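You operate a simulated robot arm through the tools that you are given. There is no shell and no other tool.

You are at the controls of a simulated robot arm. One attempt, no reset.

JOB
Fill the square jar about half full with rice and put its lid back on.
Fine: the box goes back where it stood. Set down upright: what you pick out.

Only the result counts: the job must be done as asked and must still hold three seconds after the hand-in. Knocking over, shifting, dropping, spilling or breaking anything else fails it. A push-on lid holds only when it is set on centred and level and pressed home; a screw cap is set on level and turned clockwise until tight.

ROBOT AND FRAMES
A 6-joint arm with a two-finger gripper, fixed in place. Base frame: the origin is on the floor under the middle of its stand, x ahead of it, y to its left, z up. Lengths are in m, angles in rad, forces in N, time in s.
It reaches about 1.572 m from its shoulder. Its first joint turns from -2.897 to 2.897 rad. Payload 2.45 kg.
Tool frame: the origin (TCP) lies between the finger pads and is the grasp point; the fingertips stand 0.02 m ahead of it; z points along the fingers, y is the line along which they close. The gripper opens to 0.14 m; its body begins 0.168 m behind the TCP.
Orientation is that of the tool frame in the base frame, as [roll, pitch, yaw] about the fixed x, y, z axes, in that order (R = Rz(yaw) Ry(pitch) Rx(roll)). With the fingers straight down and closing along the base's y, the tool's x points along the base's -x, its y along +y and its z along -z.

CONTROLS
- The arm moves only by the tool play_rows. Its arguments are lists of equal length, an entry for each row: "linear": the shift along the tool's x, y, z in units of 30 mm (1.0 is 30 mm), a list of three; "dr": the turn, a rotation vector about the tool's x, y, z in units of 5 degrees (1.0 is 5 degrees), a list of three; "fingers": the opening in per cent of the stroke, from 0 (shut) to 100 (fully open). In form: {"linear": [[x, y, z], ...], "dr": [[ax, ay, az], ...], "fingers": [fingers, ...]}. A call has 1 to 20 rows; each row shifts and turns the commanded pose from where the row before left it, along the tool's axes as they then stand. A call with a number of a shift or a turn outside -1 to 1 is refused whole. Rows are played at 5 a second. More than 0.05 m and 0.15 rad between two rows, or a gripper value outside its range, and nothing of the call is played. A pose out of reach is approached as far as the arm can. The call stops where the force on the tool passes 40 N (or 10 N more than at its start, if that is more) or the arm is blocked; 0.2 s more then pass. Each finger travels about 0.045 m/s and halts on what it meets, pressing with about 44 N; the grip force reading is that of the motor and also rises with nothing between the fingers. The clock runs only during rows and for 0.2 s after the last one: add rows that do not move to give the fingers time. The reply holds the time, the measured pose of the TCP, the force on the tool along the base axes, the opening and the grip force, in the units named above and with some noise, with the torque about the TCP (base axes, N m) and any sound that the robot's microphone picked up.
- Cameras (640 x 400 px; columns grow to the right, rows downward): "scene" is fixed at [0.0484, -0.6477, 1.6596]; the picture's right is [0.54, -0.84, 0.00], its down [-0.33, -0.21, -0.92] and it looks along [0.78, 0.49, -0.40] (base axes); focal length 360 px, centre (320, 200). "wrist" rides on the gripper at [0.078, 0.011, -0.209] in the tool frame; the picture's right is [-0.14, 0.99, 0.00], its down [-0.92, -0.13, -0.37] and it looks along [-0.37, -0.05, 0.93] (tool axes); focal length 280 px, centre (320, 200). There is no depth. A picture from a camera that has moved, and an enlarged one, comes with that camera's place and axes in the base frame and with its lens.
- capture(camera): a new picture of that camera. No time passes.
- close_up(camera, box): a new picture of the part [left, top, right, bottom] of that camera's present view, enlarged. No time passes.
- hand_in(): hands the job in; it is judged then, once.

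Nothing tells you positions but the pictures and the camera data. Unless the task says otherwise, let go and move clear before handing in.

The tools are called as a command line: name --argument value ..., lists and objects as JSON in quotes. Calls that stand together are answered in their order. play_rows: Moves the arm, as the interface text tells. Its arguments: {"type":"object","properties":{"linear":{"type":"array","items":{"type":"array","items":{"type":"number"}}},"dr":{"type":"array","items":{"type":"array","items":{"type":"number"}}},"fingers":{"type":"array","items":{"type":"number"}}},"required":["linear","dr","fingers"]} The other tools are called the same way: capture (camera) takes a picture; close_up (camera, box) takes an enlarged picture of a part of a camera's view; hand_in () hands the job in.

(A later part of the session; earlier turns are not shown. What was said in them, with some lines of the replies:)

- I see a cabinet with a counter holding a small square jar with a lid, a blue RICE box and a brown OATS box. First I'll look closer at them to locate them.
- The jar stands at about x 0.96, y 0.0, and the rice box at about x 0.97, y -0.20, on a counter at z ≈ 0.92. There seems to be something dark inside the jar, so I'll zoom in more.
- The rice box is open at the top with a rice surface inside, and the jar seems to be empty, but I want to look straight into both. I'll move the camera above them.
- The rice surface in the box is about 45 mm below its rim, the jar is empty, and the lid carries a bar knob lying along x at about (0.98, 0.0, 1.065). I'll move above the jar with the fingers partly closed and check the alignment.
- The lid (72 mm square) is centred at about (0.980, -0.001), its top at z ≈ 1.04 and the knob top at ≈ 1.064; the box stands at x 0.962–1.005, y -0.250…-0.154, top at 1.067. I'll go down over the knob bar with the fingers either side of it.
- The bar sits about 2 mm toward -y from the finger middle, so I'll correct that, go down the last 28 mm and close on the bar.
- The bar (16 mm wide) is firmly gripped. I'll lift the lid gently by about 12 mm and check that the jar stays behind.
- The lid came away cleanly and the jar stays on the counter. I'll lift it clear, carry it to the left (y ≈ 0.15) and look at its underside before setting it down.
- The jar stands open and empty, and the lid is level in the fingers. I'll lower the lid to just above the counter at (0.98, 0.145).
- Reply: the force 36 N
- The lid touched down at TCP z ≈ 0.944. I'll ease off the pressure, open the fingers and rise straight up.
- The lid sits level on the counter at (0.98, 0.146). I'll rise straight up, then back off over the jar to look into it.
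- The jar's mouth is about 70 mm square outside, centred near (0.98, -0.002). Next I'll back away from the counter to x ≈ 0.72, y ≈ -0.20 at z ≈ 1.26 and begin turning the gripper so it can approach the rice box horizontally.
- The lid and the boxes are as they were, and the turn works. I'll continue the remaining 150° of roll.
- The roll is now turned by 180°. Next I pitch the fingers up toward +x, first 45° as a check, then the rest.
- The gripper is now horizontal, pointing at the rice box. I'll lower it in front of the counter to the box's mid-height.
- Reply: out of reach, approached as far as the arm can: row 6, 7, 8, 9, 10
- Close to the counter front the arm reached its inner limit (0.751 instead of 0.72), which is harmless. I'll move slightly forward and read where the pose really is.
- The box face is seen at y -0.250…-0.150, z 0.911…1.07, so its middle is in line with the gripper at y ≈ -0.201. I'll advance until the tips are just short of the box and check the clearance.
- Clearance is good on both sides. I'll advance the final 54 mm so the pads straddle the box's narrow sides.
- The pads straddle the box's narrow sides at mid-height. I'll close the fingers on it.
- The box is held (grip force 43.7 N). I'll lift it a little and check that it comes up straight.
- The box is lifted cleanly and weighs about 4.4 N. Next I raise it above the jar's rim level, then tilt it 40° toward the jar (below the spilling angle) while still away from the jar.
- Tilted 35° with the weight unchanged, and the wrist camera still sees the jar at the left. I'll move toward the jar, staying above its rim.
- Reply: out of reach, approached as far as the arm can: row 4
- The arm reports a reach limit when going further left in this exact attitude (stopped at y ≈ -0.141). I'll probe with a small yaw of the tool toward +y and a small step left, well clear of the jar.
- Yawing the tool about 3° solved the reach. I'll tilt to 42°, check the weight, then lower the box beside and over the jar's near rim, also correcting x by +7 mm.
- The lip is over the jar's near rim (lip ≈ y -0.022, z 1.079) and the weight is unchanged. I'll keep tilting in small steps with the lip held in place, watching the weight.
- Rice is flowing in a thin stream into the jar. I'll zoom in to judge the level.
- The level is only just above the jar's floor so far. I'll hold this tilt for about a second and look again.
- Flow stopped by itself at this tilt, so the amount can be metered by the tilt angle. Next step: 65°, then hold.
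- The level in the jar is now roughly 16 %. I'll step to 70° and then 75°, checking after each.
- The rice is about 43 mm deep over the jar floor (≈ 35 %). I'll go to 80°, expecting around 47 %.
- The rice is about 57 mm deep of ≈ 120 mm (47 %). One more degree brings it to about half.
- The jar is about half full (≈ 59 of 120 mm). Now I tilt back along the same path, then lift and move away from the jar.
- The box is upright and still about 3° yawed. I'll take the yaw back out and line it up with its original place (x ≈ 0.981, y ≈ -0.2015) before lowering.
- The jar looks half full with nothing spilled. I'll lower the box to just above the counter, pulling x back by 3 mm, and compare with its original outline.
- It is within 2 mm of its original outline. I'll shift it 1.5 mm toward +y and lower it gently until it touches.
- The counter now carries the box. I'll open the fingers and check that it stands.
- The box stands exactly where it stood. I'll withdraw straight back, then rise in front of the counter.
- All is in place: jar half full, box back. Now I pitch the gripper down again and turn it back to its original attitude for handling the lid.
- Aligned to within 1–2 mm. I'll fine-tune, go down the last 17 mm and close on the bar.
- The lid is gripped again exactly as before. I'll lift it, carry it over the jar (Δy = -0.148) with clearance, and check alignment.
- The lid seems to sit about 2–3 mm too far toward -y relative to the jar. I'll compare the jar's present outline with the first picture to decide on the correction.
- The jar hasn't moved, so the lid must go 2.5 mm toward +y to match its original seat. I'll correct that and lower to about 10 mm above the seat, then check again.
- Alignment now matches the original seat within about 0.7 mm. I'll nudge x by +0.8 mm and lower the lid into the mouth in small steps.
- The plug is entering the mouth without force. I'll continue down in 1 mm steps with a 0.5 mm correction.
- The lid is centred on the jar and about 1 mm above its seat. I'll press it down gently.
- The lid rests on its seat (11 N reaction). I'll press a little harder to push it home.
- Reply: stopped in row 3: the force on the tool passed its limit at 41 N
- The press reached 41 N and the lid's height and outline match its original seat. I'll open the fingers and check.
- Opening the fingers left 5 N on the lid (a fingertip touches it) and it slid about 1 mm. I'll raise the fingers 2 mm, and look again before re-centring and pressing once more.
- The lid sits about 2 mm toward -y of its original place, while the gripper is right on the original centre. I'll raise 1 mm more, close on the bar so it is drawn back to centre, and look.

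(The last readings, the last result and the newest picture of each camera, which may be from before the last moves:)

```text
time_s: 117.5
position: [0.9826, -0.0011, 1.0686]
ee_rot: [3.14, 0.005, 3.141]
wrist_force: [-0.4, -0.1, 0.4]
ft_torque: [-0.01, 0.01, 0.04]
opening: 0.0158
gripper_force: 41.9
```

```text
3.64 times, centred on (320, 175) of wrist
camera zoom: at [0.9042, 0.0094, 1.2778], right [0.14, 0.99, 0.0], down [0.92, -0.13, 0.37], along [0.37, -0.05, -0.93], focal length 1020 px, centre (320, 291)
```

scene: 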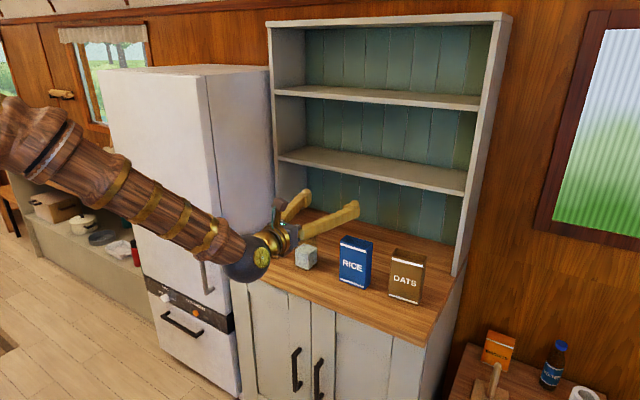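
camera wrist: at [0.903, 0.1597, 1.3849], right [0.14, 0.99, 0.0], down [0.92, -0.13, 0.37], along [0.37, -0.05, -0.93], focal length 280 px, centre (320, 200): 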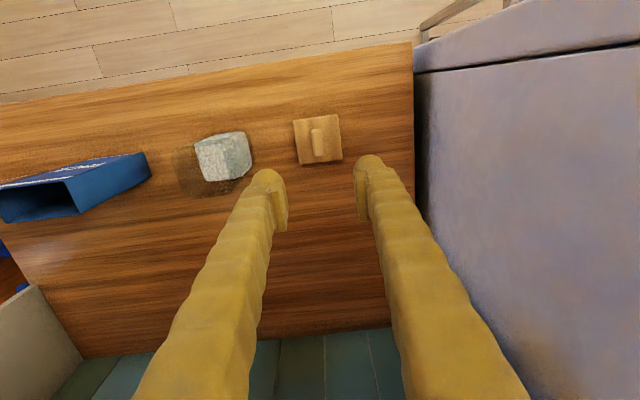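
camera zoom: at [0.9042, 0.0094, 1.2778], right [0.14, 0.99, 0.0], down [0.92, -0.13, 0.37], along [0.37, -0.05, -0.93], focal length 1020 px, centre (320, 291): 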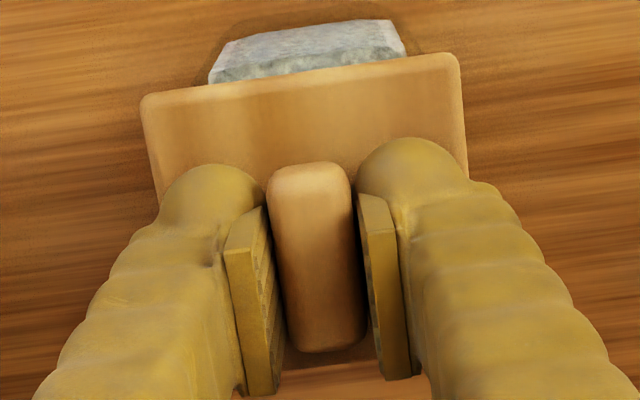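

The lid is back on its original outline (within 0.6 mm). I'll press once more from this grip, then unload before opening.

play_rows --linear '[[0, 0, 0.03], [0, 0, 0.03], [0, 0, 0.02], [0, 0, 0]]' --dr '[[0, 0, 0], [0, 0, 0], [0, 0, 0], [0, 0, 0]]' --fingers '[0, 0, 0, 0]'

close_up --camera "scene" --box '[280, 215, 330, 246]'

```text
time_s: 118.5
position: [0.9826, -0.0012, 1.0686]
ee_rot: [3.14, 0.005, 3.141]
wrist_force: [-10.3, -4.2, 33.1]
ft_torque: [-0.05, 0.23, -0.02]
opening: 0.0162
gripper_force: 42.1
```

```text
12.80 times, centred on (305, 230) of scene
camera zoom: at [0.0484, -0.6477, 1.6596], right [0.54, -0.84, 0.0], down [-0.33, -0.21, -0.92], along [0.78, 0.49, -0.4], focal length 4608 px, centre (512, -190)
```

zoom: 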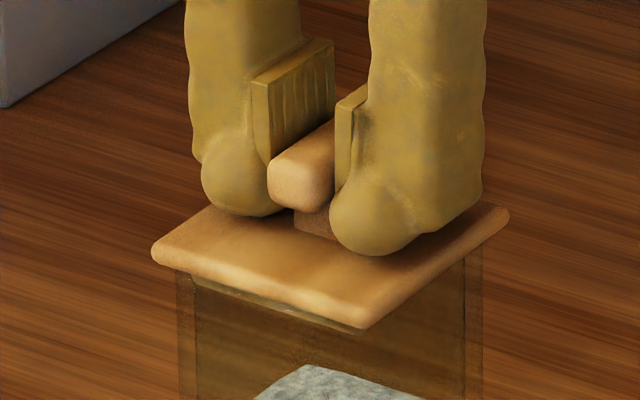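

33 N applied and the lid stays put. I'll unload by the same 2.4 mm, open, and check that nothing shifts.

play_rows --linear '[[0, 0, -0.04], [0, 0, -0.035], [0, 0, 0], [0, 0, 0], [0, 0, 0], [0, 0, 0], [0, 0, 0], [0, 0, 0]]' --dr '[[0, 0, 0], [0, 0, 0], [0, 0, 0], [0, 0, 0], [0, 0, 0], [0, 0, 0], [0, 0, 0], [0, 0, 0]]' --fingers '[0, 0, 0, 15, 22, 30, 40, 40]'

close_up --camera "scene" --box '[280, 215, 330, 246]'

close_up --camera "wrist" --box '[250, 120, 390, 230]'

```text
time_s: 120.3
position: [0.9832, -0.0007, 1.0693]
ee_rot: [3.14, 0.004, -3.14]
wrist_force: [-0.7, -0.7, -0.5]
ft_torque: [-0.03, -0.04, 0.01]
opening: 0.0559
gripper_force: 0.1
```

```text
12.80 times, centred on (305, 230) of scene
camera zoom: at [0.0484, -0.6477, 1.6596], right [0.54, -0.84, 0.0], down [-0.33, -0.21, -0.92], along [0.78, 0.49, -0.4], focal length 4608 px, centre (512, -190)
```

zoom: 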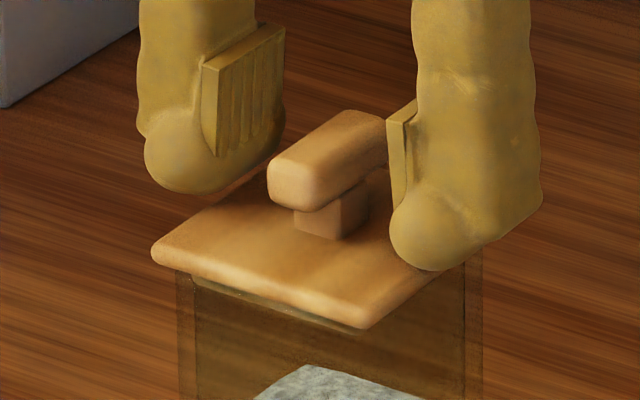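

```text
3.64 times, centred on (320, 175) of wrist
camera zoom: at [0.9046, 0.0094, 1.2781], right [0.14, 0.99, 0.0], down [0.92, -0.13, 0.37], along [0.37, -0.05, -0.93], focal length 1020 px, centre (320, 291)
```

zoom: 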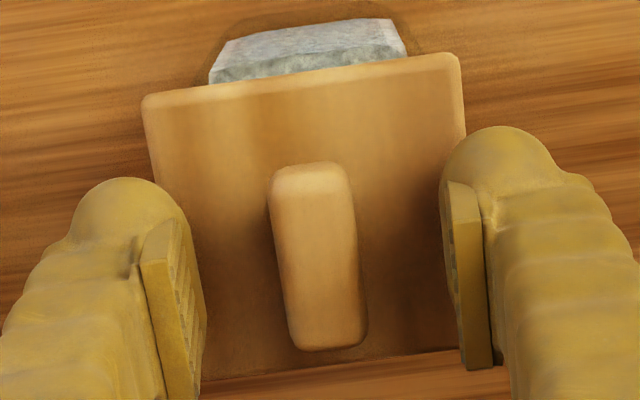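

Released without shifting. I'll rise clear of the knob to see the lid unobstructed.

play_rows --linear '[[0, 0, -0.3], [0, 0, -0.7], [0, 0, -0.9], [0, 0, -0.9], [0, 0, -0.9], [0, 0, -0.9], [0, 0, 0]]' --dr '[[0, 0, 0], [0, 0, 0], [0, 0, 0], [0, 0, 0], [0, 0, 0], [0, 0, 0], [0, 0, 0]]' --fingers '[40, 40, 40, 40, 40, 40, 40]'

close_up --camera "scene" --box '[280, 215, 330, 246]'

close_up --camera "scene" --box '[285, 230, 325, 275]'

close_up --camera "wrist" --box '[270, 110, 370, 190]'

```text
time_s: 121.9
position: [0.9838, 0.0, 1.2083]
ee_rot: [3.138, 0.003, -3.141]
wrist_force: [-0.2, 0.1, -0.5]
ft_torque: [0.02, -0.01, 0.0]
opening: 0.056
gripper_force: 0.1
```

```text
12.80 times, centred on (305, 230) of scene
camera zoom: at [0.0484, -0.6477, 1.6596], right [0.54, -0.84, 0.0], down [-0.33, -0.21, -0.92], along [0.78, 0.49, -0.4], focal length 4608 px, centre (512, -190)
```

zoom: 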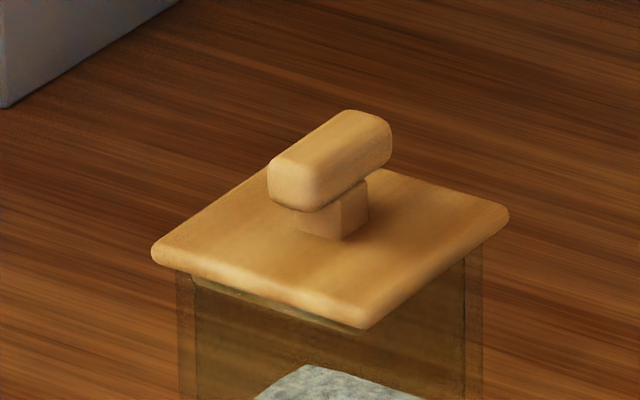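

```text
8.89 times, centred on (305, 252) of scene
camera zoom: at [0.0484, -0.6477, 1.6596], right [0.54, -0.84, 0.0], down [-0.33, -0.21, -0.92], along [0.78, 0.49, -0.4], focal length 3200 px, centre (453, -267)
```

zoom: 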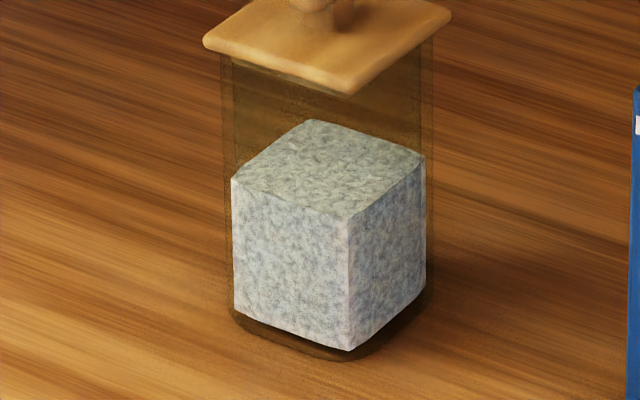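

```text
5.00 times, centred on (320, 150) of wrist
camera zoom: at [0.905, 0.0106, 1.4169], right [0.14, 0.99, 0.0], down [0.92, -0.13, 0.37], along [0.37, -0.05, -0.93], focal length 1402 px, centre (320, 450)
```

zoom: 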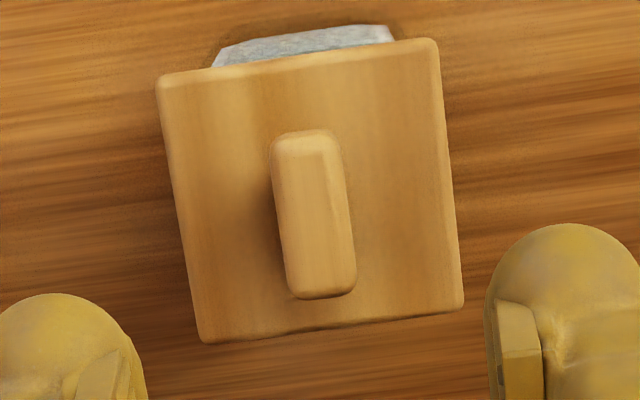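

The lid sits level at its original height and within about 1 mm of its original place, with the jar half full. I'll move the arm up and back, well clear, and take a last look.

play_rows --linear '[[0, 0, -0.8], [0, 0, -0.9], [0, 0, -0.9], [0, 0, -0.9], [0.4, 0, -0.9], [0.8, -0.3, -0.5], [0.9, -0.4, 0], [0.9, -0.5, 0], [0.9, -0.5, 0], [0.9, -0.5, 0], [0.9, -0.5, 0], [0.9, -0.5, 0], [0.9, -0.5, 0], [0.9, -0.5, 0], [0.9, -0.5, 0], [0, 0, 0]]' --dr '[[0, 0, 0], [0, 0, 0], [0, 0, 0], [0, 0, 0], [0, 0, 0], [0, 0, 0], [0, 0, 0], [0, 0, 0], [0, 0, 0], [0, 0, 0], [0, 0, 0], [0, 0, 0], [0, 0, 0], [0, 0, 0], [0, 0, 0], [0, 0, 0]]' --fingers '[40, 40, 40, 40, 40, 40, 40, 40, 40, 40, 40, 40, 40, 40, 40, 40]'

capture --camera "scene"

close_up --camera "scene" --box '[270, 200, 450, 312]'

close_up --camera "wrist" --box '[200, 130, 480, 310]'

```text
time_s: 125.3
position: [0.7052, -0.1426, 1.3518]
ee_rot: [3.138, 0.004, 3.141]
wrist_force: [0.3, -0.1, 0.1]
ft_torque: [-0.03, 0.01, -0.05]
opening: 0.0558
gripper_force: 0.1
```

```text
taken
```

scene: 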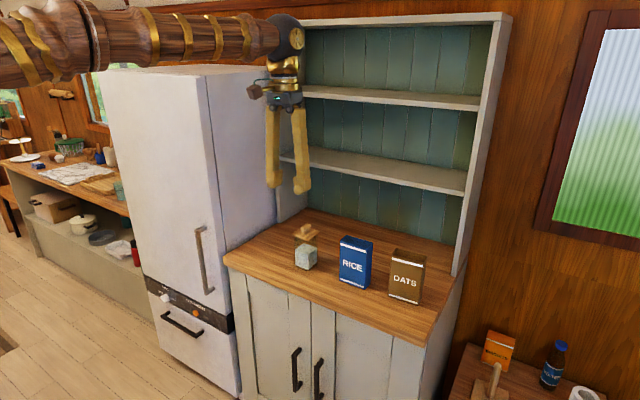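

```text
3.56 times, centred on (360, 256) of scene
camera zoom: at [0.0484, -0.6477, 1.6596], right [0.54, -0.84, 0.0], down [-0.33, -0.21, -0.92], along [0.78, 0.49, -0.4], focal length 1280 px, centre (178, 1)
```

zoom: 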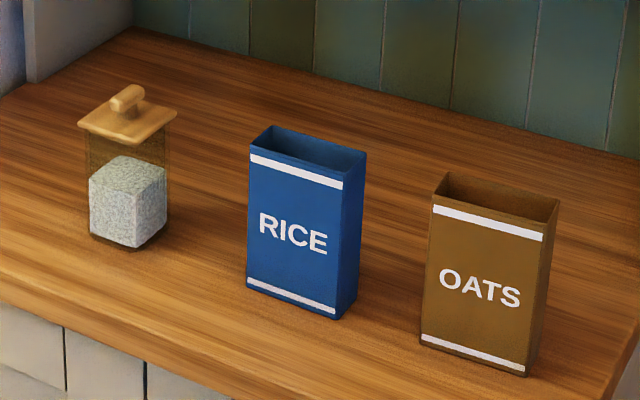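

```text
2.22 times, centred on (340, 220) of wrist
camera zoom: at [0.6257, -0.1327, 1.5613], right [0.14, 0.99, 0.0], down [0.92, -0.13, 0.37], along [0.37, -0.05, -0.93], focal length 623 px, centre (276, 156)
```

zoom: 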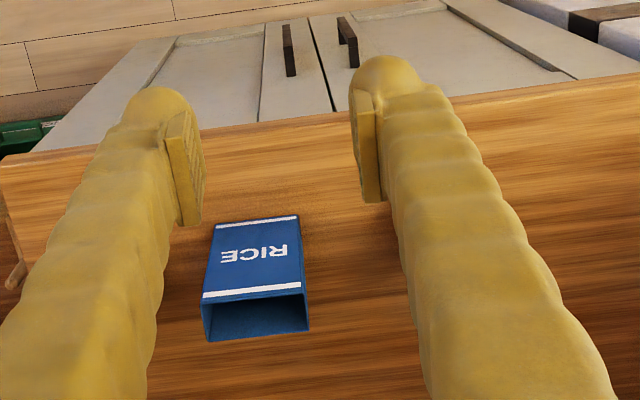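

The jar stands about half full with its lid on, level and centred. The rice box is back upright on its original spot, nothing is spilled, and the arm is clear, so I'm handing in.

hand_in

```text
The job is handed in.
```

I handed the job in: the square jar is about half full of rice and its lid is back on. I haven't been told how it was judged.

- **Rice level:** about 59 mm of the jar's roughly 120 mm inside depth, estimated from the camera pictures. I saw nothing spilled.
- **Lid:** level, at its original height and within about 1 mm of its original position. I pressed it down twice, once to 41 N and once to 33 N. It still had about 1 mm of sideways play after the first press. It had shown similar play when I first gripped it. I never felt or heard it lock, and I did not test whether it resists being lifted.
- **Rice box:** upright on its original spot, matching its first outline to within about 0.5 mm.
- **Everything else:** the jar and the oats box look unmoved in the pictures. The gripper is open and the arm is well clear of the counter.
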